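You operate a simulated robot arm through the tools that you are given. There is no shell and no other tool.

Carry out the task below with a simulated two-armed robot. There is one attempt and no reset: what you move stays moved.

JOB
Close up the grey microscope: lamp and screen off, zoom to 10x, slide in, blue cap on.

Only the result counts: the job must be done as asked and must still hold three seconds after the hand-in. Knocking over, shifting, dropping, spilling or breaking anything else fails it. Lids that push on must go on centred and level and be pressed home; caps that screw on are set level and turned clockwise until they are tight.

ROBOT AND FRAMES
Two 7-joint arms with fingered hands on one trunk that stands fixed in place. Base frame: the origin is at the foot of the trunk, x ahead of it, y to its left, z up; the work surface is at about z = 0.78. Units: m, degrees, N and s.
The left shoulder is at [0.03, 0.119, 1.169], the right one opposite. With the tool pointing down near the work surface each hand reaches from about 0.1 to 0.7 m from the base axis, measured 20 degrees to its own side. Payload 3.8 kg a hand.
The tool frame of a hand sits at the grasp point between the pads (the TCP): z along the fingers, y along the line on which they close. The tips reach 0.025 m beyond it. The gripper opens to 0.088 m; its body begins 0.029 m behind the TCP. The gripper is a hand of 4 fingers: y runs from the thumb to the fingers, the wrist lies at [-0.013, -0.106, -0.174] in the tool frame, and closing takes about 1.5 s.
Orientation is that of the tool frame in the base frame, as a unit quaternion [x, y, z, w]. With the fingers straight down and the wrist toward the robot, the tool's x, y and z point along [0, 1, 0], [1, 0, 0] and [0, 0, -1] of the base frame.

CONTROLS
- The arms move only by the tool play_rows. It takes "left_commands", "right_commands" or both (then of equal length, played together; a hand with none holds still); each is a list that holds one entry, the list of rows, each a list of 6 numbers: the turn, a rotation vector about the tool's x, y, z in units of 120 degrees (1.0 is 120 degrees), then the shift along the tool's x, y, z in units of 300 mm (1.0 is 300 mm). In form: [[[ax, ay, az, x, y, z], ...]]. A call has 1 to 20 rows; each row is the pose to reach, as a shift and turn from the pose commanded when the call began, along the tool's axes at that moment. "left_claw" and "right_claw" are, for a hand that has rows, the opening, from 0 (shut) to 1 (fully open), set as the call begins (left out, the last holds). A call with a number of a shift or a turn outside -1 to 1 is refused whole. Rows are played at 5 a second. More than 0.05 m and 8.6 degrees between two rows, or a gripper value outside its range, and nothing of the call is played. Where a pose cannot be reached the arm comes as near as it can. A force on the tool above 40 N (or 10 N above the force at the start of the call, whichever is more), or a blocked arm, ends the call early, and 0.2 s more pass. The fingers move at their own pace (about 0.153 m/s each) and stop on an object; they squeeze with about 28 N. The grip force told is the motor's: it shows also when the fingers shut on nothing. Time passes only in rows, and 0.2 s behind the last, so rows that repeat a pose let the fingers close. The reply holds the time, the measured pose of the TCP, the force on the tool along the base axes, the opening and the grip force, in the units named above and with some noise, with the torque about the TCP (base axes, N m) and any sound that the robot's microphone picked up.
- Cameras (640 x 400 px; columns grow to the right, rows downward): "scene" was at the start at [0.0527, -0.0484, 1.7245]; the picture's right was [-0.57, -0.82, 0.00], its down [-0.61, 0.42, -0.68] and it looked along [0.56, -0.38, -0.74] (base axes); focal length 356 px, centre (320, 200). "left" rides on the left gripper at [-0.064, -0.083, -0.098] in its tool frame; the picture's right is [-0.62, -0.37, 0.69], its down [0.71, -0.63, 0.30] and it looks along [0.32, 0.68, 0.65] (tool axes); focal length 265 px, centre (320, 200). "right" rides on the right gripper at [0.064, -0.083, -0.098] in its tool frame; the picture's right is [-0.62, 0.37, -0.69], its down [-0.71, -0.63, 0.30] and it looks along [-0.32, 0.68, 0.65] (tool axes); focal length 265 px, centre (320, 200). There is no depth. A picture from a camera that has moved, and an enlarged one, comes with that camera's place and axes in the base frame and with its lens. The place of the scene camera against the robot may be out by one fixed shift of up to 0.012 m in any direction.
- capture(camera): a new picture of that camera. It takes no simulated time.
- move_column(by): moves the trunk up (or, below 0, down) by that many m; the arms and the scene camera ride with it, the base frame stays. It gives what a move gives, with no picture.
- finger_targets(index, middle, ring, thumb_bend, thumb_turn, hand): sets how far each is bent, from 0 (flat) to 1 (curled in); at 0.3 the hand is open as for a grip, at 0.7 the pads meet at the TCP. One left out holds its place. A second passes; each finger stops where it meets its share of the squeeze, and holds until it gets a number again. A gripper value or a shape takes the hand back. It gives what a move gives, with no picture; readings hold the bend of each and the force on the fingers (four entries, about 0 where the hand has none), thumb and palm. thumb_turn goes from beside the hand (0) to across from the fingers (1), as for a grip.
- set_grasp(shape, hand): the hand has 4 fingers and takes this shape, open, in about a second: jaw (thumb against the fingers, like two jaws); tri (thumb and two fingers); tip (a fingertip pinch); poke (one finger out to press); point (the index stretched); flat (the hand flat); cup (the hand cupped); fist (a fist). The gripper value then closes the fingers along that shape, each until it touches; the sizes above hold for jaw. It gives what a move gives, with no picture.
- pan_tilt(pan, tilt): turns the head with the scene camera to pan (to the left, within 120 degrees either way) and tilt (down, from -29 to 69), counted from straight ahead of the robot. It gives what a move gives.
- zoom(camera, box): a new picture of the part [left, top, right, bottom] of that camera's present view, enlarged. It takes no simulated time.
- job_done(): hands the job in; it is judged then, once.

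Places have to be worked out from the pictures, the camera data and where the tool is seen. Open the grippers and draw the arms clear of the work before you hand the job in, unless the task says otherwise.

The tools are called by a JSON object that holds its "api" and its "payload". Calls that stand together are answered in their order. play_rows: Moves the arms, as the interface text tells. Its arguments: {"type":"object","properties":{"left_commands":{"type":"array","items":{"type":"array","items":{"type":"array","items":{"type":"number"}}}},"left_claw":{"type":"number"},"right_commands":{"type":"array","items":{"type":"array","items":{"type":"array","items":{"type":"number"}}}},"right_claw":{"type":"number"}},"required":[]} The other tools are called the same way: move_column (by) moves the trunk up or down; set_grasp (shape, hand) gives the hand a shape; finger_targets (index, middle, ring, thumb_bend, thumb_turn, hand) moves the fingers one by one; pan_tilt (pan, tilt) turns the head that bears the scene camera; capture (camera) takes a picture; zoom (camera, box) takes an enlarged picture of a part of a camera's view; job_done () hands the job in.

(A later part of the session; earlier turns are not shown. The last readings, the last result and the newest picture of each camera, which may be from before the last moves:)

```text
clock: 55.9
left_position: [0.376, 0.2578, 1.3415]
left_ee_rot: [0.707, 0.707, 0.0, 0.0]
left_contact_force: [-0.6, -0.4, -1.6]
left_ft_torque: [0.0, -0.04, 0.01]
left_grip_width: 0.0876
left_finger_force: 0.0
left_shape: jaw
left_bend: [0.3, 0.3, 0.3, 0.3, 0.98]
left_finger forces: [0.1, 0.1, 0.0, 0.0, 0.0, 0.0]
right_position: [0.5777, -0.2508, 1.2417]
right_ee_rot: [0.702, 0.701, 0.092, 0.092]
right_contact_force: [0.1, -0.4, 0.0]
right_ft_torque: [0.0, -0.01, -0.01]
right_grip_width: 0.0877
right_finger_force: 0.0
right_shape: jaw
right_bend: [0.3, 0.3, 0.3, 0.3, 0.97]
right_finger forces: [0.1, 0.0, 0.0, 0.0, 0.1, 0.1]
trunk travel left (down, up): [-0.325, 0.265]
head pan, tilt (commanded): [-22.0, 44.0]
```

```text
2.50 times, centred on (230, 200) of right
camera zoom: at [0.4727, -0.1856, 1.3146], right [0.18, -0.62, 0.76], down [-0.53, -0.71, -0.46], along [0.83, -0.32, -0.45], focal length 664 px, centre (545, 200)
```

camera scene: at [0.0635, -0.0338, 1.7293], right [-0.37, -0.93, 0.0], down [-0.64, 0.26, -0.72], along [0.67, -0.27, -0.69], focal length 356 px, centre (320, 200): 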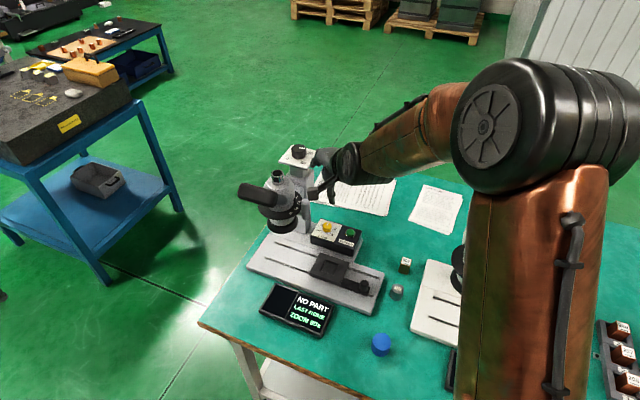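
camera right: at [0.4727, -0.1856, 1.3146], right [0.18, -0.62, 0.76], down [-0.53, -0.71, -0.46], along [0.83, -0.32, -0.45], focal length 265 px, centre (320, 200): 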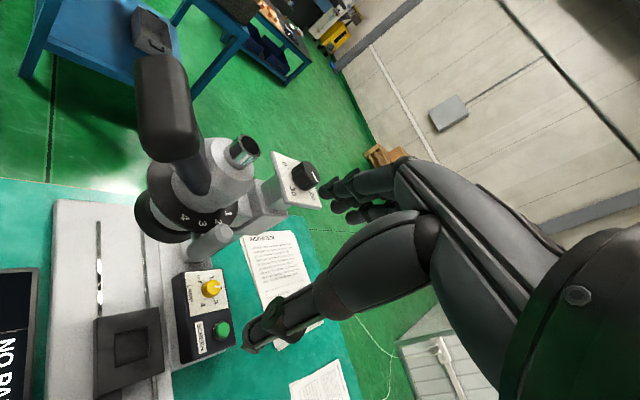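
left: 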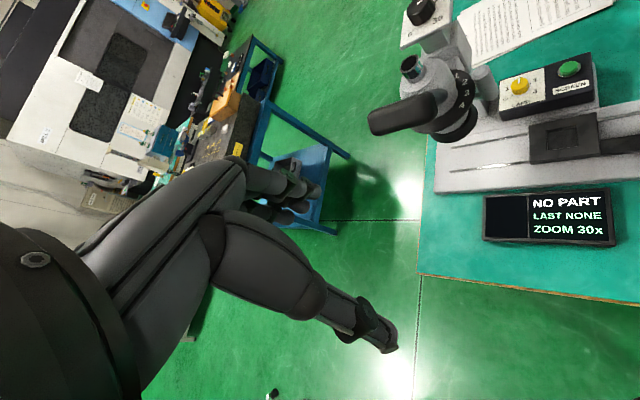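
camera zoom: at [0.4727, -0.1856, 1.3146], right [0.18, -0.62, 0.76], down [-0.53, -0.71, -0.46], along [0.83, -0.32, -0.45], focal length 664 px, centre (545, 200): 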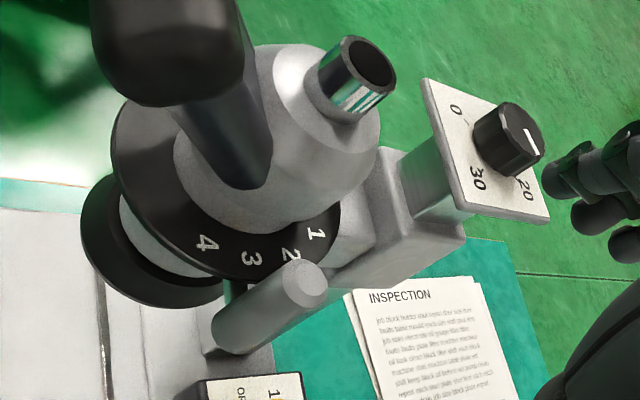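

The handle top is confirmed at ≈[0.68, -0.24, 1.083]. I close the jaw and lower the hand to the handle's height, still 5 cm in front of it.

{"api": "play_rows", "payload": {"right_claw": 0, "right_commands": [[[0, 0, 0, 0.01, -0.019, 0.143], [0, 0, 0, 0.0217, -0.038, 0.286], [0, 0, 0, 0.0325, -0.057, 0.429], [0, 0, 0, 0.0433, -0.0763, 0.572], [0, 0, 0, 0.0433, -0.0763, 0.572], [0, 0, 0, 0.0433, -0.0763, 0.572], [0, 0, 0, 0.0433, -0.0763, 0.572]]]}}

{"api": "capture", "payload": {"camera": "right"}}

{"api": "zoom", "payload": {"camera": "scene", "box": [250, 150, 390, 260]}}

```text
clock: 57.5
left_position: [0.3754, 0.2577, 1.3431]
left_ee_rot: [0.707, 0.707, 0.0, 0.0]
left_contact_force: [0.3, -0.7, 0.6]
left_ft_torque: [0.02, -0.01, 0.03]
left_grip_width: 0.0874
left_finger_force: 0.1
left_shape: jaw
left_bend: [0.3, 0.3, 0.3, 0.3, 0.98]
left_finger forces: [0.1, 0.0, 0.0, 0.0, 0.0, 0.1]
right_position: [0.6028, -0.2383, 1.0692]
right_ee_rot: [0.701, 0.701, 0.092, 0.091]
right_contact_force: [0.3, -0.4, 0.0]
right_ft_torque: [0.02, -0.02, -0.03]
right_grip_width: 0.0001
right_finger_force: 27.8
right_shape: jaw
right_bend: [0.7, 0.7, 0.7, 0.39, 1.0]
right_finger forces: [0.0, 0.0, 0.1, 0.0, 0.1, 0.0]
trunk travel left (down, up): [-0.325, 0.265]
head pan, tilt (commanded): [-22.0, 44.0]
```

```text
taken
camera right: at [0.4956, -0.1729, 1.1424], right [0.18, -0.62, 0.76], down [-0.53, -0.71, -0.46], along [0.83, -0.32, -0.45], focal length 265 px, centre (320, 200)
```

right: 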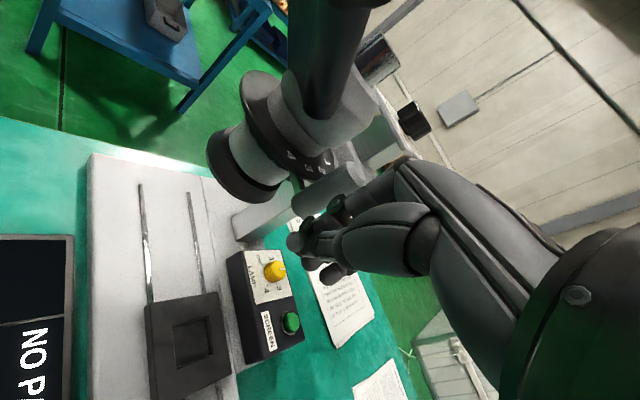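

```text
3.64 times, centred on (320, 205) of scene
camera zoom: at [0.0637, -0.0339, 1.7293], right [-0.37, -0.93, 0.0], down [-0.64, 0.26, -0.72], along [0.67, -0.27, -0.69], focal length 1293 px, centre (320, 182)
```

zoom: 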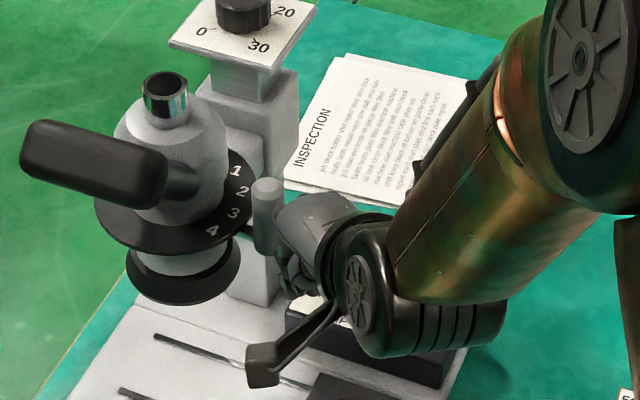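

No contact yet. I advance 3 cm slowly to meet the handle and watch the force.

{"api": "play_rows", "payload": {"right_commands": [[[0, 0, 0, 0, 0.0161, 0.0043], [0, 0, 0, 0, 0.0322, 0.0086], [0, 0, 0, 0, 0.0483, 0.0129], [0, 0, 0, -0.003, 0.0644, 0.0173], [0, 0, 0, -0.006, 0.0805, 0.0216], [0, 0, 0, -0.01, 0.0966, 0.0259]]]}}

{"api": "zoom", "payload": {"camera": "scene", "box": [250, 150, 390, 260]}}

{"api": "zoom", "payload": {"camera": "scene", "box": [270, 275, 350, 335]}}

```text
clock: 58.9
left_position: [0.3761, 0.2576, 1.3425]
left_ee_rot: [0.707, 0.707, 0.001, 0.0]
left_contact_force: [-0.1, -0.4, 0.5]
left_ft_torque: [0.02, 0.03, 0.02]
left_grip_width: 0.0877
left_finger_force: 0.1
left_shape: jaw
left_bend: [0.3, 0.3, 0.3, 0.3, 0.98]
left_finger forces: [0.0, 0.0, 0.0, 0.0, 0.0, 0.1]
right_position: [0.6325, -0.2408, 1.0685]
right_ee_rot: [0.701, 0.701, 0.092, 0.092]
right_contact_force: [-0.7, -0.6, 0.3]
right_ft_torque: [0.01, 0.03, 0.0]
right_grip_width: 0.0
right_finger_force: 27.9
right_shape: jaw
right_bend: [0.7, 0.7, 0.7, 0.39, 1.0]
right_finger forces: [0.0, 0.1, 0.1, 0.0, 0.0, 0.0]
trunk travel left (down, up): [-0.325, 0.265]
head pan, tilt (commanded): [-22.0, 44.0]
```

```text
3.64 times, centred on (320, 205) of scene
camera zoom: at [0.0638, -0.0338, 1.7293], right [-0.37, -0.93, 0.0], down [-0.64, 0.26, -0.72], along [0.67, -0.27, -0.69], focal length 1293 px, centre (320, 182)
```

zoom: 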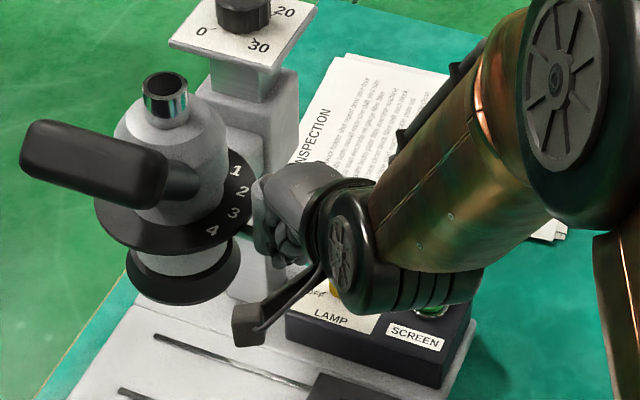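

```text
6.67 times, centred on (310, 305) of scene
camera zoom: at [0.0638, -0.0338, 1.7293], right [-0.37, -0.93, 0.0], down [-0.64, 0.26, -0.72], along [0.67, -0.27, -0.69], focal length 2370 px, centre (387, -500)
```

zoom: 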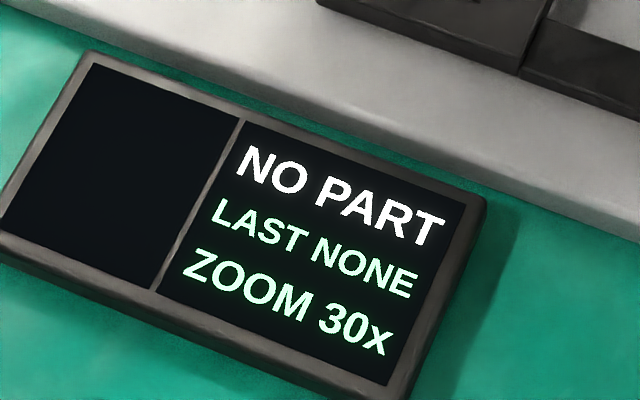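

Still no contact force. I advance a further 3 cm.

{"api": "play_rows", "payload": {"right_commands": [[[0, 0, 0, -0.002, 0.0161, 0.0043], [0, 0, 0, -0.005, 0.0322, 0.0086], [0, 0, 0, -0.008, 0.0483, 0.0129], [0, 0, 0, -0.012, 0.0644, 0.0173], [0, 0, 0, -0.016, 0.0805, 0.0216], [0, 0, 0, -0.02, 0.0966, 0.0259]]]}}

{"api": "zoom", "payload": {"camera": "scene", "box": [250, 150, 390, 260]}}

{"api": "zoom", "payload": {"camera": "scene", "box": [270, 275, 350, 335]}}

{"api": "zoom", "payload": {"camera": "right", "box": [220, 100, 440, 300]}}

```text
clock: 60.2
left_position: [0.3741, 0.2557, 1.3432]
left_ee_rot: [0.707, 0.707, 0.001, 0.0]
left_contact_force: [-0.8, -0.9, 0.5]
left_ft_torque: [0.02, 0.02, 0.01]
left_grip_width: 0.0875
left_finger_force: 0.0
left_shape: jaw
left_bend: [0.3, 0.3, 0.3, 0.3, 0.98]
left_finger forces: [0.0, 0.0, 0.0, 0.0, 0.0, 0.1]
right_position: [0.6586, -0.2493, 1.0704]
right_ee_rot: [0.702, 0.7, 0.092, 0.093]
right_contact_force: [-9.7, -11.1, 4.9]
right_ft_torque: [0.04, -0.16, -0.23]
right_grip_width: 0.0001
right_finger_force: 27.5
right_shape: jaw
right_bend: [0.7, 0.7, 0.7, 0.42, 1.0]
right_finger forces: [0.0, 20.6, 0.0, 0.1, 0.0, 0.0]
trunk travel left (down, up): [-0.325, 0.265]
head pan, tilt (commanded): [-22.0, 44.0]
```

```text
3.64 times, centred on (320, 205) of scene
camera zoom: at [0.0607, -0.0359, 1.7294], right [-0.38, -0.93, 0.0], down [-0.64, 0.26, -0.72], along [0.67, -0.27, -0.69], focal length 1293 px, centre (320, 182)
```

zoom: 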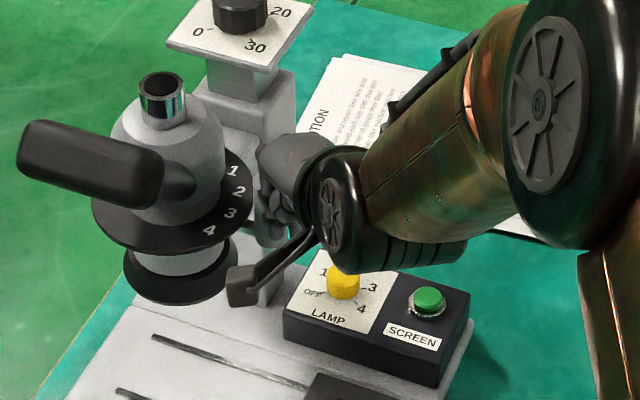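

```text
6.67 times, centred on (310, 305) of scene
camera zoom: at [0.0607, -0.0359, 1.7294], right [-0.38, -0.93, 0.0], down [-0.64, 0.26, -0.72], along [0.67, -0.27, -0.69], focal length 2370 px, centre (387, -500)
```

zoom: 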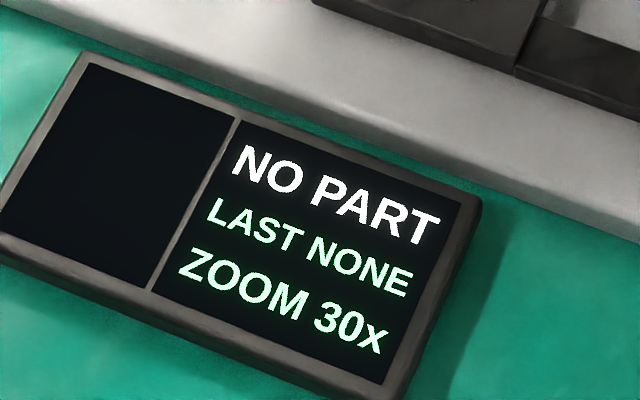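

```text
2.00 times, centred on (330, 200) of right
camera zoom: at [0.5527, -0.184, 1.1431], right [0.17, -0.62, 0.76], down [-0.53, -0.71, -0.46], along [0.83, -0.33, -0.45], focal length 531 px, centre (300, 200)
```

zoom: 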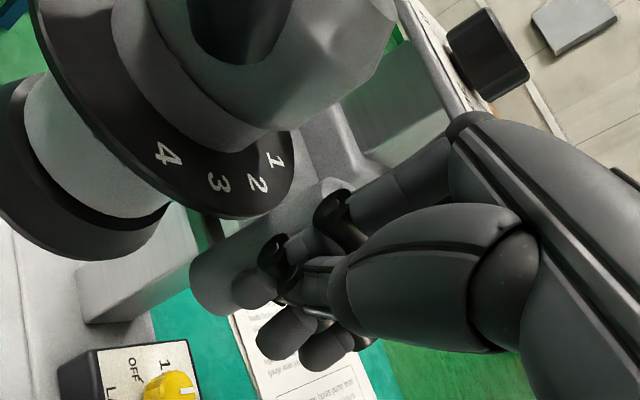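

The contact force points toward the robot and to the right, meaning I'm pressing the handle's near-right side, i.e. radially. I back off, shift left about 15 mm and push again so the push is along the lever's arc.

{"api": "play_rows", "payload": {"right_commands": [[[0, 0, 0, 0.0, -0.0322, -0.0086], [0, 0, 0, 0.025, -0.0644, -0.0173], [0, 0, 0, 0.055, -0.0644, -0.0173], [0, 0, 0, 0.055, -0.0483, -0.0129], [0, 0, 0, 0.055, -0.0322, -0.0086], [0, 0, 0, 0.055, -0.0161, -0.0043], [0, 0, 0, 0.055, 0, 0], [0, 0, 0, 0.055, 0, 0]]]}}

{"api": "zoom", "payload": {"camera": "scene", "box": [250, 150, 390, 260]}}

{"api": "zoom", "payload": {"camera": "right", "box": [220, 100, 440, 300]}}

```text
clock: 62.0
left_position: [0.3762, 0.2579, 1.3427]
left_ee_rot: [0.707, 0.707, 0.0, 0.0]
left_contact_force: [0.1, 0.6, 0.0]
left_ft_torque: [0.0, 0.0, -0.02]
left_grip_width: 0.0875
left_finger_force: 0.0
left_shape: jaw
left_bend: [0.3, 0.3, 0.3, 0.3, 0.98]
left_finger forces: [0.1, 0.0, 0.1, 0.0, 0.0, 0.0]
right_position: [0.6612, -0.2287, 1.0696]
right_ee_rot: [0.701, 0.701, 0.092, 0.092]
right_contact_force: [0.1, 0.2, 0.1]
right_ft_torque: [0.0, -0.04, 0.02]
right_grip_width: 0.0001
right_finger_force: 28.2
right_shape: jaw
right_bend: [0.7, 0.7, 0.7, 0.43, 1.0]
right_finger forces: [0.0, 0.0, 0.1, 0.0, 0.0, 0.1]
trunk travel left (down, up): [-0.325, 0.265]
head pan, tilt (commanded): [-22.0, 44.0]
```

```text
3.64 times, centred on (320, 205) of scene
camera zoom: at [0.0636, -0.0338, 1.7293], right [-0.37, -0.93, 0.0], down [-0.64, 0.26, -0.72], along [0.67, -0.27, -0.69], focal length 1293 px, centre (320, 182)
```

zoom: 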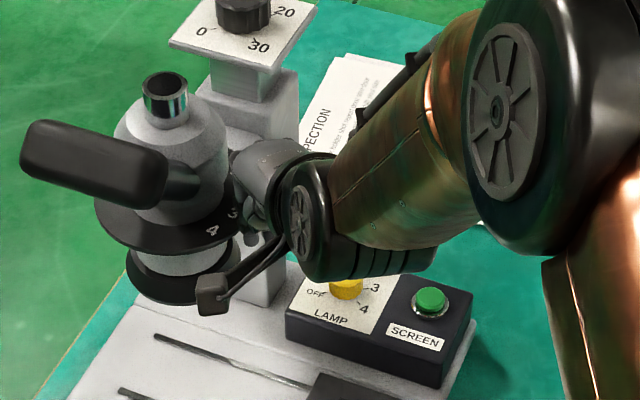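

```text
2.00 times, centred on (330, 200) of right
camera zoom: at [0.5557, -0.1639, 1.1418], right [0.18, -0.62, 0.76], down [-0.53, -0.71, -0.46], along [0.83, -0.32, -0.45], focal length 531 px, centre (300, 200)
```

zoom: 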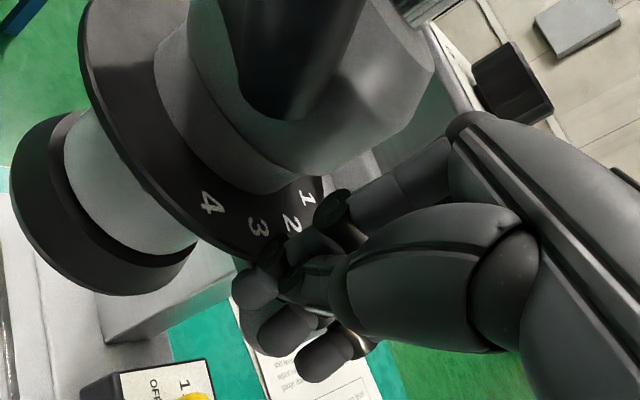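

No contact at this spot; the hand hides the handle. I zoom the scene view in between the hand and the turret.

{"api": "zoom", "payload": {"camera": "scene", "box": [290, 180, 340, 220]}}

{"api": "zoom", "payload": {"camera": "right", "box": [260, 150, 380, 290]}}

{"api": "zoom", "payload": {"camera": "scene", "box": [270, 275, 350, 335]}}

```text
10.00 times, centred on (315, 200) of scene
camera zoom: at [0.0636, -0.0338, 1.7293], right [-0.37, -0.93, 0.0], down [-0.64, 0.26, -0.72], along [0.67, -0.27, -0.69], focal length 3556 px, centre (370, 200)
```

zoom: 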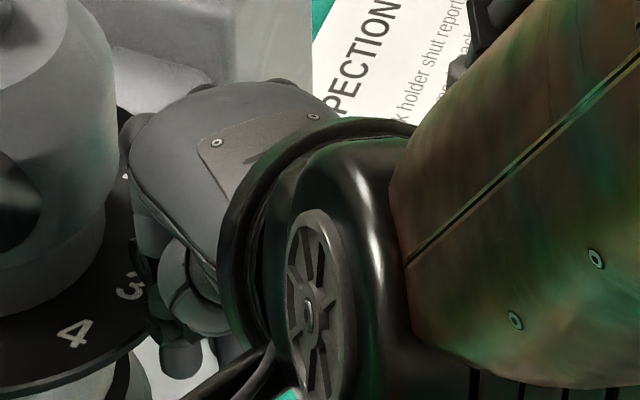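

```text
2.86 times, centred on (320, 220) of right
camera zoom: at [0.5557, -0.1639, 1.1418], right [0.18, -0.62, 0.76], down [-0.53, -0.71, -0.46], along [0.83, -0.32, -0.45], focal length 758 px, centre (320, 143)
```

zoom: 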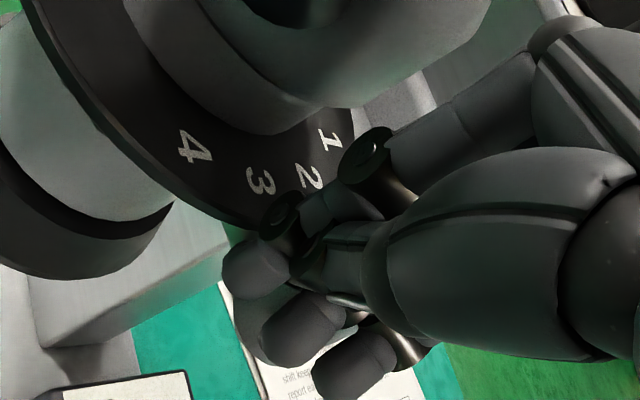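

```text
6.67 times, centred on (310, 305) of scene
camera zoom: at [0.0636, -0.0338, 1.7293], right [-0.37, -0.93, 0.0], down [-0.64, 0.26, -0.72], along [0.67, -0.27, -0.69], focal length 2370 px, centre (387, -500)
```

zoom: 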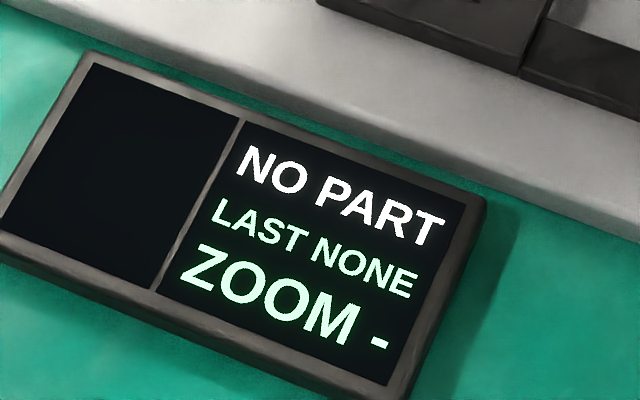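

The screen now reads "ZOOM -": the lever has left position 3, confirming it is the zoom selector. I continue along the arc, drifting right to stay clear of the head.

{"api": "play_rows", "payload": {"right_commands": [[[0, 0, 0, -0.0267, 0.0129, 0.0035], [0, 0, 0, -0.05, 0.029, 0.0078], [0, 0, 0, -0.07, 0.0451, 0.0121], [0, 0, 0, -0.0833, 0.0612, 0.0164], [0, 0, 0, -0.0833, 0.0612, 0.0164]]]}}

{"api": "zoom", "payload": {"camera": "scene", "box": [250, 150, 390, 260]}}

{"api": "zoom", "payload": {"camera": "right", "box": [220, 100, 440, 300]}}

{"api": "zoom", "payload": {"camera": "scene", "box": [270, 275, 350, 335]}}

```text
clock: 63.2
left_position: [0.3763, 0.2572, 1.3428]
left_ee_rot: [0.706, 0.708, 0.0, 0.0]
left_contact_force: [0.0, -0.3, 0.6]
left_ft_torque: [0.02, -0.02, -0.01]
left_grip_width: 0.0879
left_finger_force: 0.1
left_shape: jaw
left_bend: [0.3, 0.3, 0.3, 0.3, 0.98]
left_finger forces: [0.0, 0.1, 0.0, 0.0, 0.0, 0.0]
right_position: [0.6804, -0.2537, 1.0697]
right_ee_rot: [0.701, 0.701, 0.092, 0.092]
right_contact_force: [-1.6, 0.6, 1.6]
right_ft_torque: [-0.02, -0.01, -0.01]
right_grip_width: 0.0001
right_finger_force: 28.5
right_shape: jaw
right_bend: [0.7, 0.7, 0.7, 0.43, 1.0]
right_finger forces: [0.0, 1.5, 0.0, 0.0, 0.0, 0.0]
trunk travel left (down, up): [-0.325, 0.265]
head pan, tilt (commanded): [-22.0, 44.0]
```

```text
3.64 times, centred on (320, 205) of scene
camera zoom: at [0.0632, -0.0338, 1.7293], right [-0.37, -0.93, 0.0], down [-0.64, 0.26, -0.72], along [0.67, -0.27, -0.69], focal length 1293 px, centre (320, 182)
```

zoom: 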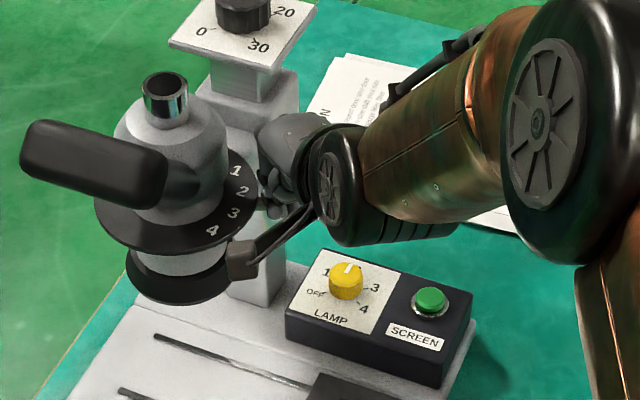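

```text
2.00 times, centred on (330, 200) of right
camera zoom: at [0.5743, -0.1889, 1.1422], right [0.18, -0.62, 0.76], down [-0.53, -0.71, -0.46], along [0.83, -0.32, -0.45], focal length 531 px, centre (300, 200)
```

zoom: 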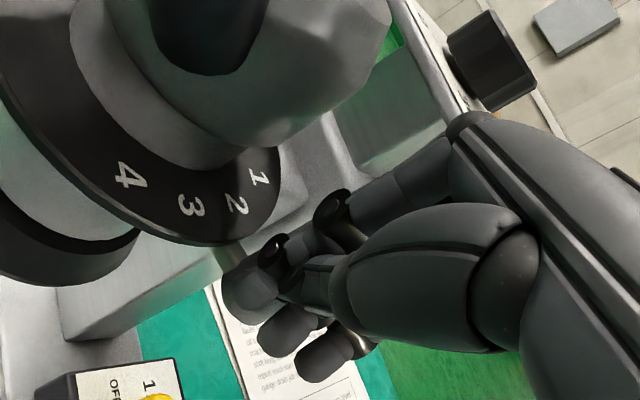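

```text
6.67 times, centred on (310, 305) of scene
camera zoom: at [0.0632, -0.0338, 1.7293], right [-0.37, -0.93, 0.0], down [-0.64, 0.26, -0.72], along [0.67, -0.27, -0.69], focal length 2370 px, centre (387, -500)
```

zoom: 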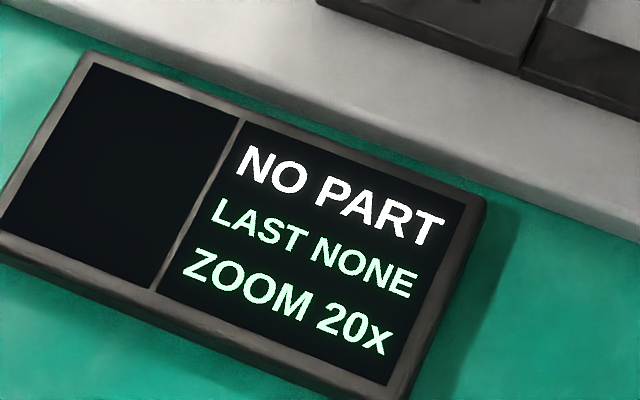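

20x now. For the last step to 1 I tilt the hand to 30° so the knuckles stay back from the head's arm, and push on.

{"api": "play_rows", "payload": {"right_commands": [[[-0.0625, 0, 0, 0, -0.0107, -0.0115], [-0.125, 0, 0, 0, -0.0086, -0.0196], [-0.125, 0, 0, -0.0067, 0.0172, -0.0126], [-0.125, 0, 0, -0.0133, 0.0429, -0.0057], [-0.125, 0, 0, -0.02, 0.0687, 0.0012], [-0.125, 0, 0, -0.02, 0.0687, 0.0012]]]}}

{"api": "zoom", "payload": {"camera": "scene", "box": [250, 150, 390, 260]}}

{"api": "zoom", "payload": {"camera": "right", "box": [220, 100, 440, 300]}}

{"api": "zoom", "payload": {"camera": "scene", "box": [270, 275, 350, 335]}}

```text
clock: 64.7
left_position: [0.3759, 0.2574, 1.3415]
left_ee_rot: [0.706, 0.708, 0.0, 0.0]
left_contact_force: [0.1, 0.1, 0.1]
left_ft_torque: [-0.01, 0.01, 0.03]
left_grip_width: 0.0876
left_finger_force: 0.0
left_shape: jaw
left_bend: [0.3, 0.3, 0.3, 0.3, 0.98]
left_finger forces: [0.0, 0.1, 0.1, 0.0, 0.0, 0.0]
right_position: [0.6982, -0.2601, 1.0758]
right_ee_rot: [0.683, 0.683, 0.183, 0.182]
right_contact_force: [-1.2, 0.6, 0.3]
right_ft_torque: [-0.01, -0.01, 0.01]
right_grip_width: 0.0
right_finger_force: 27.8
right_shape: jaw
right_bend: [0.7, 0.7, 0.7, 0.43, 1.0]
right_finger forces: [0.0, 0.0, 0.1, 0.0, 0.0, 0.0]
trunk travel left (down, up): [-0.325, 0.265]
head pan, tilt (commanded): [-22.0, 44.0]
```

```text
3.64 times, centred on (320, 205) of scene
camera zoom: at [0.0634, -0.0338, 1.7293], right [-0.37, -0.93, 0.0], down [-0.64, 0.26, -0.72], along [0.67, -0.27, -0.69], focal length 1293 px, centre (320, 182)
```

zoom: 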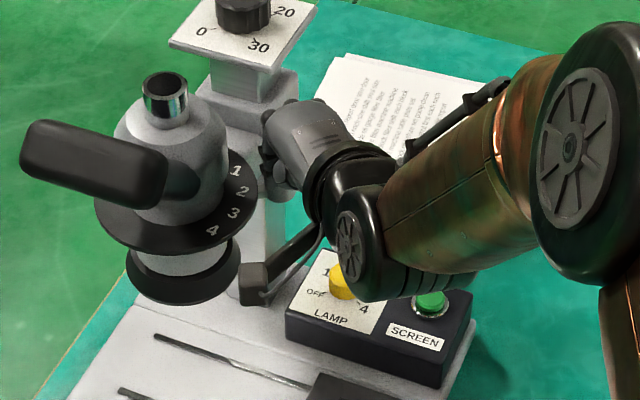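

```text
2.00 times, centred on (330, 200) of right
camera zoom: at [0.5776, -0.1956, 1.1195], right [-0.03, -0.62, 0.78], down [-0.39, -0.71, -0.58], along [0.92, -0.32, -0.22], focal length 531 px, centre (300, 200)
```

zoom: 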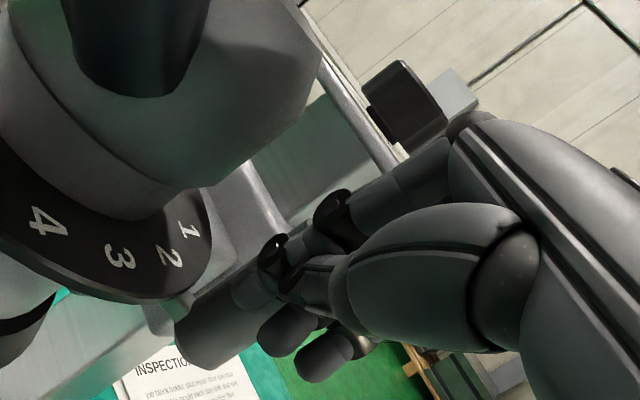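

```text
6.67 times, centred on (310, 305) of scene
camera zoom: at [0.0634, -0.0338, 1.7293], right [-0.37, -0.93, 0.0], down [-0.64, 0.26, -0.72], along [0.67, -0.27, -0.69], focal length 2370 px, centre (387, -500)
```

zoom: 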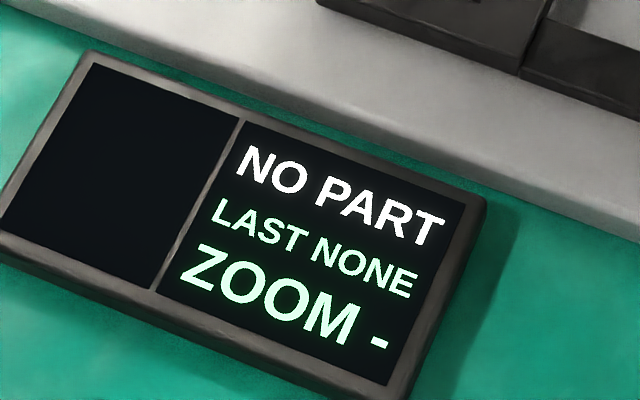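

Between 2 and 1 now ("ZOOM -"). I continue in small steps.

{"api": "play_rows", "payload": {"right_commands": [[[0, 0, 0, 0, 0.0115, 0.0067], [0, 0, 0, 0, 0.0231, 0.0133], [0, 0, 0, 0, 0.0346, 0.02], [0, 0, 0, 0, 0.0346, 0.02]]]}}

{"api": "zoom", "payload": {"camera": "right", "box": [220, 100, 440, 300]}}

{"api": "zoom", "payload": {"camera": "scene", "box": [250, 150, 390, 260]}}

{"api": "zoom", "payload": {"camera": "scene", "box": [270, 275, 350, 335]}}

```text
clock: 65.7
left_position: [0.3764, 0.2577, 1.3423]
left_ee_rot: [0.707, 0.707, -0.001, 0.0]
left_contact_force: [0.2, -0.2, -0.5]
left_ft_torque: [0.02, -0.01, 0.02]
left_grip_width: 0.0877
left_finger_force: 0.0
left_shape: jaw
left_bend: [0.3, 0.3, 0.3, 0.3, 0.98]
left_finger forces: [0.0, 0.1, 0.0, 0.0, 0.0, 0.0]
right_position: [0.7122, -0.2602, 1.0741]
right_ee_rot: [0.683, 0.683, 0.183, 0.183]
right_contact_force: [0.1, -0.5, 0.1]
right_ft_torque: [-0.04, 0.01, -0.03]
right_grip_width: 0.0
right_finger_force: 28.0
right_shape: jaw
right_bend: [0.7, 0.7, 0.7, 0.44, 1.0]
right_finger forces: [0.0, 0.1, 0.1, 0.0, 0.0, 0.1]
trunk travel left (down, up): [-0.325, 0.265]
head pan, tilt (commanded): [-22.0, 44.0]
```

```text
2.00 times, centred on (330, 200) of right
camera zoom: at [0.5906, -0.1963, 1.1184], right [-0.03, -0.62, 0.78], down [-0.39, -0.71, -0.58], along [0.92, -0.32, -0.22], focal length 531 px, centre (300, 200)
```

zoom: 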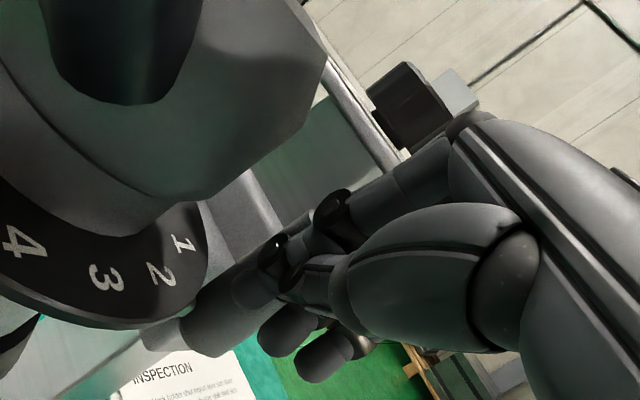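

```text
3.64 times, centred on (320, 205) of scene
camera zoom: at [0.0636, -0.0339, 1.7293], right [-0.37, -0.93, 0.0], down [-0.64, 0.26, -0.72], along [0.67, -0.27, -0.69], focal length 1293 px, centre (320, 182)
```

zoom: 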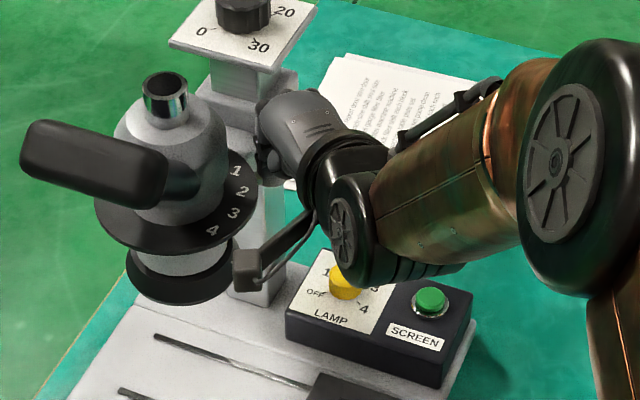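

```text
6.67 times, centred on (310, 305) of scene
camera zoom: at [0.0636, -0.0339, 1.7293], right [-0.37, -0.93, 0.0], down [-0.64, 0.26, -0.72], along [0.67, -0.27, -0.69], focal length 2370 px, centre (387, -500)
```

zoom: 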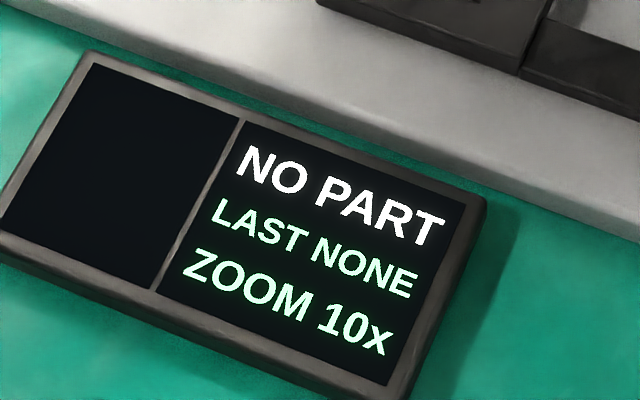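

The screen reads ZOOM 10x with no force on the hand. I withdraw backward and up, then look at the slide carriage.

{"api": "play_rows", "payload": {"right_commands": [[[0, 0, 0, -0.02, -0.13, -0.075], [0, 0, 0, -0.04, -0.26, -0.15], [0.03, 0, 0, -0.06, -0.34, -0.25], [0.06, 0, 0, -0.08, -0.36, -0.38], [0.09, 0, 0, -0.1, -0.38, -0.5], [0.125, 0, 0, -0.1, -0.4, -0.6], [0.125, 0, 0, -0.1, -0.4, -0.6]]]}}

{"api": "capture", "payload": {"camera": "scene"}}

{"api": "capture", "payload": {"camera": "right"}}

{"api": "zoom", "payload": {"camera": "scene", "box": [240, 220, 400, 340]}}

{"api": "zoom", "payload": {"camera": "scene", "box": [255, 175, 335, 235]}}

```text
clock: 67.2
left_position: [0.3777, 0.2558, 1.3425]
left_ee_rot: [0.707, 0.707, 0.0, -0.001]
left_contact_force: [-0.3, -0.2, 0.3]
left_ft_torque: [0.01, -0.01, -0.02]
left_grip_width: 0.0878
left_finger_force: 0.1
left_shape: jaw
left_bend: [0.3, 0.3, 0.3, 0.3, 0.98]
left_finger forces: [0.0, 0.0, 0.0, 0.0, 0.0, 0.1]
right_position: [0.5189, -0.2902, 1.1721]
right_ee_rot: [0.7, 0.702, 0.092, 0.092]
right_contact_force: [0.4, 0.2, -0.2]
right_ft_torque: [-0.01, 0.01, 0.02]
right_grip_width: 0.0
right_finger_force: 28.4
right_shape: jaw
right_bend: [0.7, 0.7, 0.7, 0.44, 1.0]
right_finger forces: [0.0, 0.0, 0.0, 0.0, 0.0, 0.1]
trunk travel left (down, up): [-0.325, 0.265]
head pan, tilt (commanded): [-22.0, 44.0]
```

```text
taken
camera scene: at [0.0644, -0.0342, 1.7293], right [-0.37, -0.93, 0.0], down [-0.64, 0.26, -0.72], along [0.67, -0.27, -0.7], focal length 356 px, centre (320, 200)
```

scene: 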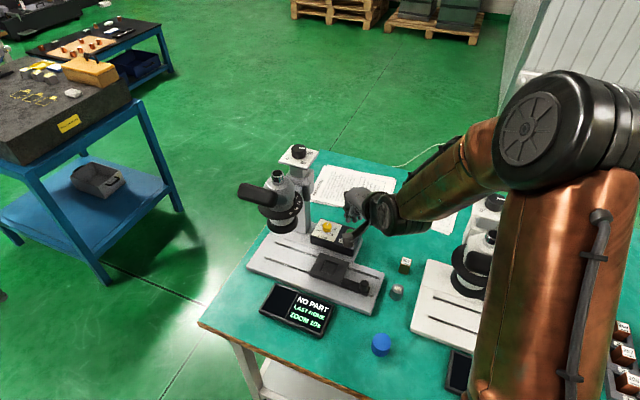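

```text
taken
camera right: at [0.4131, -0.2253, 1.2443], right [0.18, -0.62, 0.76], down [-0.53, -0.71, -0.46], along [0.83, -0.32, -0.46], focal length 265 px, centre (320, 200)
```

right: 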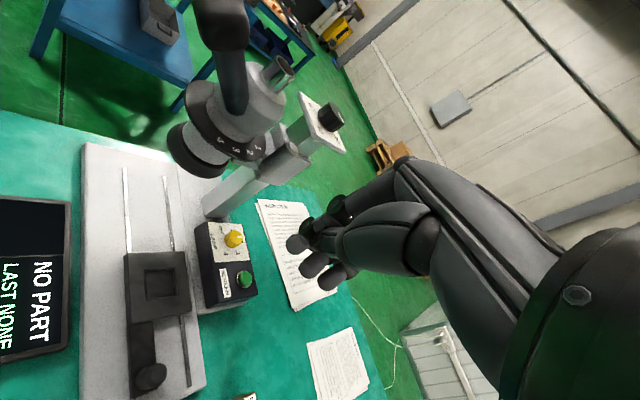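

```text
3.33 times, centred on (320, 280) of scene
camera zoom: at [0.0644, -0.0342, 1.7293], right [-0.37, -0.93, 0.0], down [-0.64, 0.26, -0.72], along [0.67, -0.27, -0.7], focal length 1185 px, centre (320, -67)
```

zoom: 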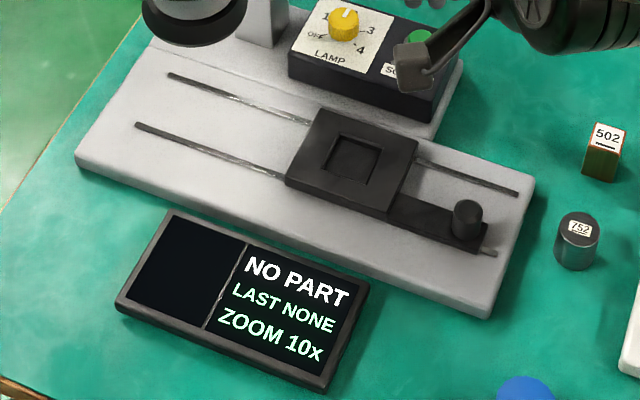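

```text
6.67 times, centred on (295, 205) of scene
camera zoom: at [0.0644, -0.0342, 1.7293], right [-0.37, -0.93, 0.0], down [-0.64, 0.26, -0.72], along [0.67, -0.27, -0.7], focal length 2370 px, centre (487, 167)
```

zoom: 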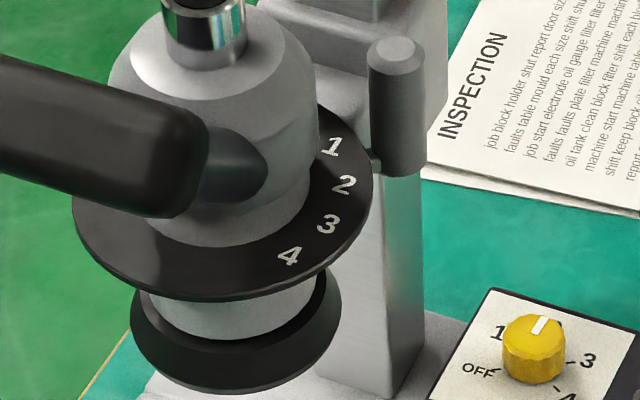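

Lever at 1, screen at 10x. Now the slide: its rails run at 45° and the carriage knob is at about [0.534, -0.353, 0.845]; I refine that with a zoom from the right camera.

{"api": "zoom", "payload": {"camera": "right", "box": [80, 220, 260, 400]}}

```text
2.22 times, centred on (170, 310) of right
camera zoom: at [0.4131, -0.2253, 1.2443], right [0.18, -0.62, 0.76], down [-0.53, -0.71, -0.46], along [0.83, -0.32, -0.46], focal length 590 px, centre (653, -44)
```

zoom: 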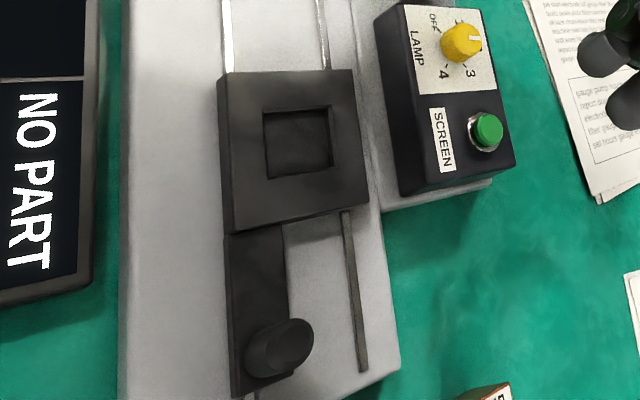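

Knob of the slide ≈(0.533, -0.356), z 0.82–0.85. I take the slim "tip" shape (index and thumb only, to avoid the small 752 part nearby) and move above the knob's near-right side.

{"api": "set_grasp", "payload": {"hand": "right", "shape": "tip"}}

{"api": "play_rows", "payload": {"right_claw": 0, "right_commands": [[[0.025, 0, 0, -0.064, -0.037, 0.109], [0.05, 0, 0, -0.128, -0.074, 0.218], [0.075, 0, 0, -0.192, -0.111, 0.326], [0.1, 0, 0, -0.256, -0.148, 0.435], [0.125, 0, 0, -0.32, -0.185, 0.544], [0.125, 0, 0, -0.32, -0.185, 0.544], [0.125, 0, 0, -0.32, -0.185, 0.544]]]}}

{"api": "capture", "payload": {"camera": "right"}}

{"api": "capture", "payload": {"camera": "scene"}}

```text
clock: 68.2
left_position: [0.3765, 0.2578, 1.3429]
left_ee_rot: [0.707, 0.707, 0.0, 0.0]
left_contact_force: [-0.2, 0.6, 0.1]
left_ft_torque: [0.04, 0.02, 0.0]
left_grip_width: 0.0874
left_finger_force: 0.1
left_shape: jaw
left_bend: [0.3, 0.3, 0.3, 0.3, 0.98]
left_finger forces: [0.0, 0.1, 0.1, 0.0, 0.0, 0.1]
right_position: [0.5195, -0.2913, 1.1717]
right_ee_rot: [0.701, 0.701, 0.092, 0.092]
right_contact_force: [-0.5, 0.0, -0.4]
right_ft_torque: [-0.03, 0.03, -0.01]
right_grip_width: 0.0877
right_finger_force: 0.0
right_shape: tip
right_bend: [0.3, 0.98, 0.99, 0.3, 0.98]
right_finger forces: [0.0, 0.0, 0.0, 0.0, 0.1, 0.0]
trunk travel left (down, up): [-0.325, 0.265]
head pan, tilt (commanded): [-22.0, 44.0]
```

```text
clock: 69.8
left_position: [0.376, 0.2572, 1.3419]
left_ee_rot: [0.706, 0.708, 0.0, 0.0]
left_contact_force: [0.1, -0.1, -0.2]
left_ft_torque: [0.0, -0.01, -0.02]
left_grip_width: 0.0876
left_finger_force: 0.1
left_shape: jaw
left_bend: [0.3, 0.3, 0.3, 0.3, 0.98]
left_finger forces: [0.0, 0.0, 0.0, 0.1, 0.0, 0.1]
right_position: [0.5056, -0.3874, 0.9977]
right_ee_rot: [0.706, 0.708, -0.001, -0.001]
right_contact_force: [0.2, 0.0, -0.7]
right_ft_torque: [0.01, 0.03, -0.03]
right_grip_width: 0.0
right_finger_force: 28.5
right_shape: tip
right_bend: [0.7, 1.0, 1.0, 0.77, 1.0]
right_finger forces: [0.0, 0.1, 0.0, 0.1, 0.0, 0.0]
trunk travel left (down, up): [-0.325, 0.265]
head pan, tilt (commanded): [-22.0, 44.0]
```

```text
taken
camera right: at [0.4226, -0.3225, 1.0952], right [0.37, -0.62, 0.69], down [-0.63, -0.71, -0.3], along [0.68, -0.32, -0.65], focal length 265 px, centre (320, 200)
```

right: 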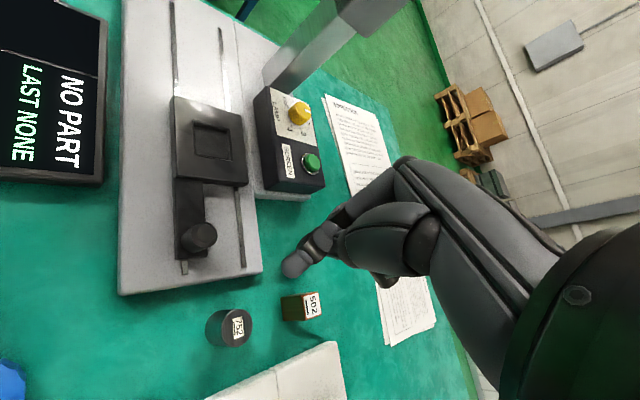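

```text
taken
camera scene: at [0.0637, -0.0343, 1.7293], right [-0.37, -0.93, 0.0], down [-0.64, 0.26, -0.72], along [0.67, -0.27, -0.69], focal length 356 px, centre (320, 200)
```

scene: 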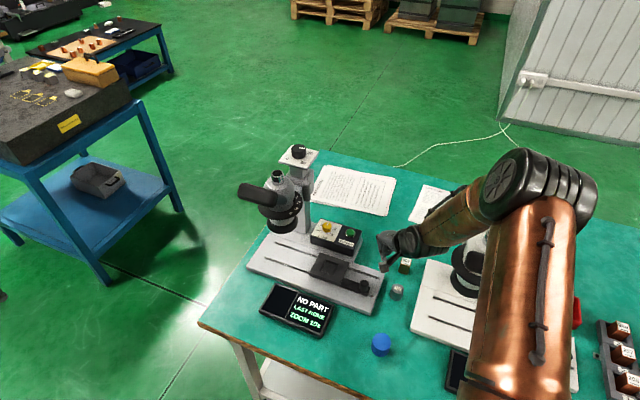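

Everything checks: knob ≈(0.528, -0.356), part 752 at (0.495, -0.45) is clear. I lower the fingertip beside the knob.

{"api": "play_rows", "payload": {"right_commands": [[[0, 0, 0, 0, 0, 0.12], [0, 0, 0, 0, 0, 0.24], [0, 0, 0, 0, 0, 0.36], [0, 0, 0, 0, 0, 0.44], [0, 0, 0, 0, 0, 0.482], [0, 0, 0, 0, 0, 0.482]]]}}

{"api": "capture", "payload": {"camera": "right"}}

{"api": "zoom", "payload": {"camera": "scene", "box": [320, 230, 440, 320]}}

```text
clock: 71.2
left_position: [0.3762, 0.2577, 1.3419]
left_ee_rot: [0.707, 0.707, 0.001, 0.0]
left_contact_force: [0.2, -0.9, 0.7]
left_ft_torque: [-0.01, 0.02, 0.0]
left_grip_width: 0.0874
left_finger_force: 0.1
left_shape: jaw
left_bend: [0.3, 0.3, 0.3, 0.3, 0.98]
left_finger forces: [0.0, 0.0, 0.0, 0.1, 0.0, 0.1]
right_position: [0.5068, -0.3879, 0.8542]
right_ee_rot: [0.707, 0.707, 0.001, 0.0]
right_contact_force: [-0.7, -0.2, -0.5]
right_ft_torque: [0.01, 0.02, -0.02]
right_grip_width: 0.0
right_finger_force: 27.9
right_shape: tip
right_bend: [0.7, 1.0, 1.0, 0.77, 1.0]
right_finger forces: [0.1, 0.0, 0.0, 0.1, 0.0, 0.0]
trunk travel left (down, up): [-0.325, 0.265]
head pan, tilt (commanded): [-22.0, 44.0]
```

```text
taken
camera right: at [0.4243, -0.3235, 0.9522], right [0.37, -0.62, 0.69], down [-0.63, -0.71, -0.3], along [0.68, -0.32, -0.65], focal length 265 px, centre (320, 200)
```

right: 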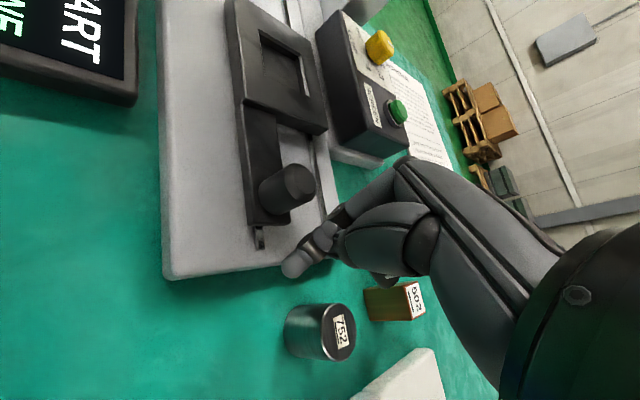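

```text
4.44 times, centred on (380, 275) of scene
camera zoom: at [0.0636, -0.0338, 1.7293], right [-0.37, -0.93, 0.0], down [-0.64, 0.26, -0.72], along [0.67, -0.27, -0.69], focal length 1580 px, centre (53, -133)
```

zoom: 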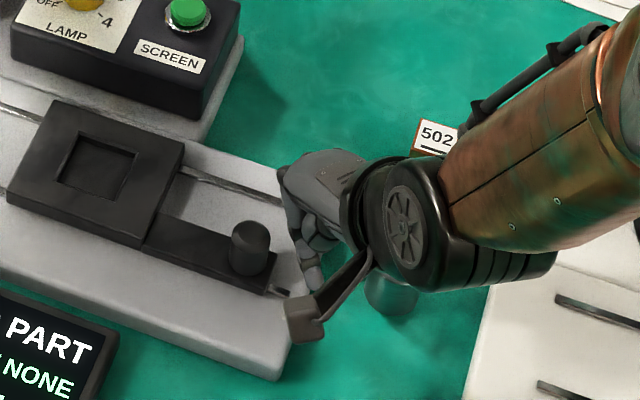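

The fingertip is diagonally behind the knob, exactly opposite the slide direction. I push along 45° in small steps and watch the force.

{"api": "play_rows", "payload": {"right_commands": [[[0, 0, 0, 0.0141, 0.0141, 0], [0, 0, 0, 0.0283, 0.0283, 0], [0, 0, 0, 0.0424, 0.0424, 0], [0, 0, 0, 0.0566, 0.0566, 0], [0, 0, 0, 0.0707, 0.0707, 0], [0, 0, 0, 0.0849, 0.0849, 0]]]}}

{"api": "zoom", "payload": {"camera": "scene", "box": [260, 220, 420, 320]}}

```text
clock: 72.5
left_position: [0.3763, 0.2575, 1.3425]
left_ee_rot: [0.707, 0.707, 0.0, 0.0]
left_contact_force: [0.5, 0.1, 0.3]
left_ft_torque: [0.01, 0.03, 0.02]
left_grip_width: 0.0875
left_finger_force: 0.0
left_shape: jaw
left_bend: [0.3, 0.3, 0.3, 0.3, 0.98]
left_finger forces: [0.0, 0.0, 0.0, 0.0, 0.1, 0.0]
right_position: [0.532, -0.3609, 0.8535]
right_ee_rot: [0.707, 0.707, 0.0, 0.0]
right_contact_force: [0.8, -2.4, 1.4]
right_ft_torque: [-0.02, -0.03, -0.03]
right_grip_width: 0.0
right_finger_force: 27.9
right_shape: tip
right_bend: [0.7, 1.0, 1.0, 0.77, 1.0]
right_finger forces: [0.0, 0.0, 0.0, 0.1, 1.5, 0.1]
trunk travel left (down, up): [-0.325, 0.265]
head pan, tilt (commanded): [-22.0, 44.0]
```

```text
4.00 times, centred on (340, 270) of scene
camera zoom: at [0.0638, -0.0339, 1.7293], right [-0.37, -0.93, 0.0], down [-0.64, 0.26, -0.72], along [0.67, -0.27, -0.69], focal length 1422 px, centre (240, -80)
```

zoom: 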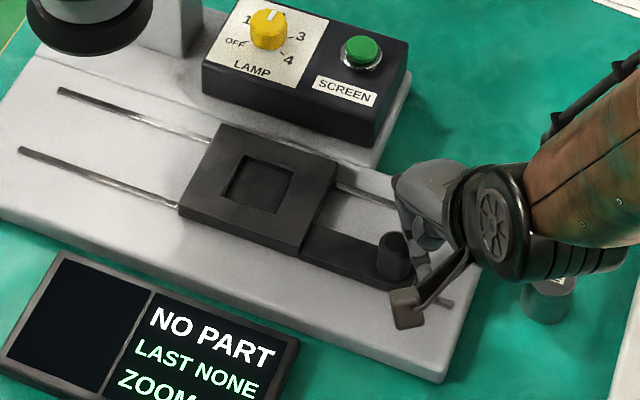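

Contact with a gentle 2.5 N and the carriage starts to move. I continue the push about 6 cm.

{"api": "play_rows", "payload": {"right_commands": [[[0, 0, 0, 0.0141, 0.0141, 0], [0, 0, 0, 0.0283, 0.0283, 0], [0, 0, 0, 0.0424, 0.0424, 0], [0, 0, 0, 0.0566, 0.0566, 0], [0, 0, 0, 0.0707, 0.0707, 0], [0, 0, 0, 0.0849, 0.0849, 0], [0, 0, 0, 0.099, 0.099, 0], [0, 0, 0, 0.1131, 0.1131, 0], [0, 0, 0, 0.1273, 0.1273, 0], [0, 0, 0, 0.1414, 0.1414, 0]]]}}

{"api": "zoom", "payload": {"camera": "scene", "box": [240, 200, 400, 320]}}

```text
clock: 74.8
left_position: [0.3769, 0.2574, 1.3418]
left_ee_rot: [0.707, 0.707, 0.001, -0.001]
left_contact_force: [0.2, 0.1, 0.8]
left_ft_torque: [0.03, -0.01, -0.01]
left_grip_width: 0.0877
left_finger_force: 0.1
left_shape: jaw
left_bend: [0.3, 0.3, 0.3, 0.3, 0.98]
left_finger forces: [0.0, 0.1, 0.1, 0.0, 0.1, 0.0]
right_position: [0.5754, -0.3191, 0.8547]
right_ee_rot: [0.707, 0.707, -0.001, -0.001]
right_contact_force: [0.4, -1.5, -0.3]
right_ft_torque: [-0.02, 0.03, -0.05]
right_grip_width: 0.0001
right_finger_force: 27.6
right_shape: tip
right_bend: [0.7, 1.0, 1.0, 0.77, 1.0]
right_finger forces: [0.0, 0.0, 0.0, 0.0, 1.9, 0.0]
trunk travel left (down, up): [-0.325, 0.265]
head pan, tilt (commanded): [-22.0, 44.0]
```

```text
3.33 times, centred on (320, 260) of scene
camera zoom: at [0.0639, -0.034, 1.7293], right [-0.37, -0.93, 0.0], down [-0.64, 0.26, -0.72], along [0.67, -0.27, -0.69], focal length 1185 px, centre (320, 0)
```

zoom: 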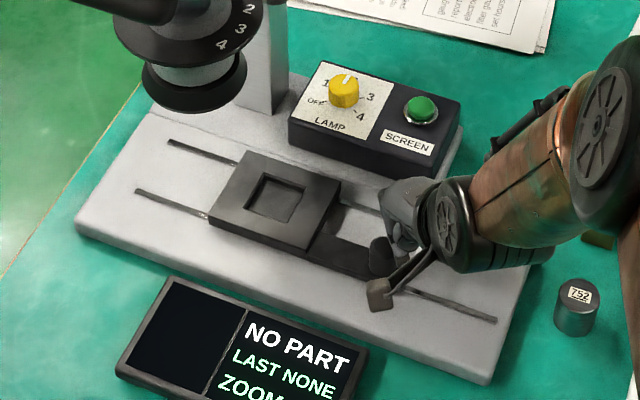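

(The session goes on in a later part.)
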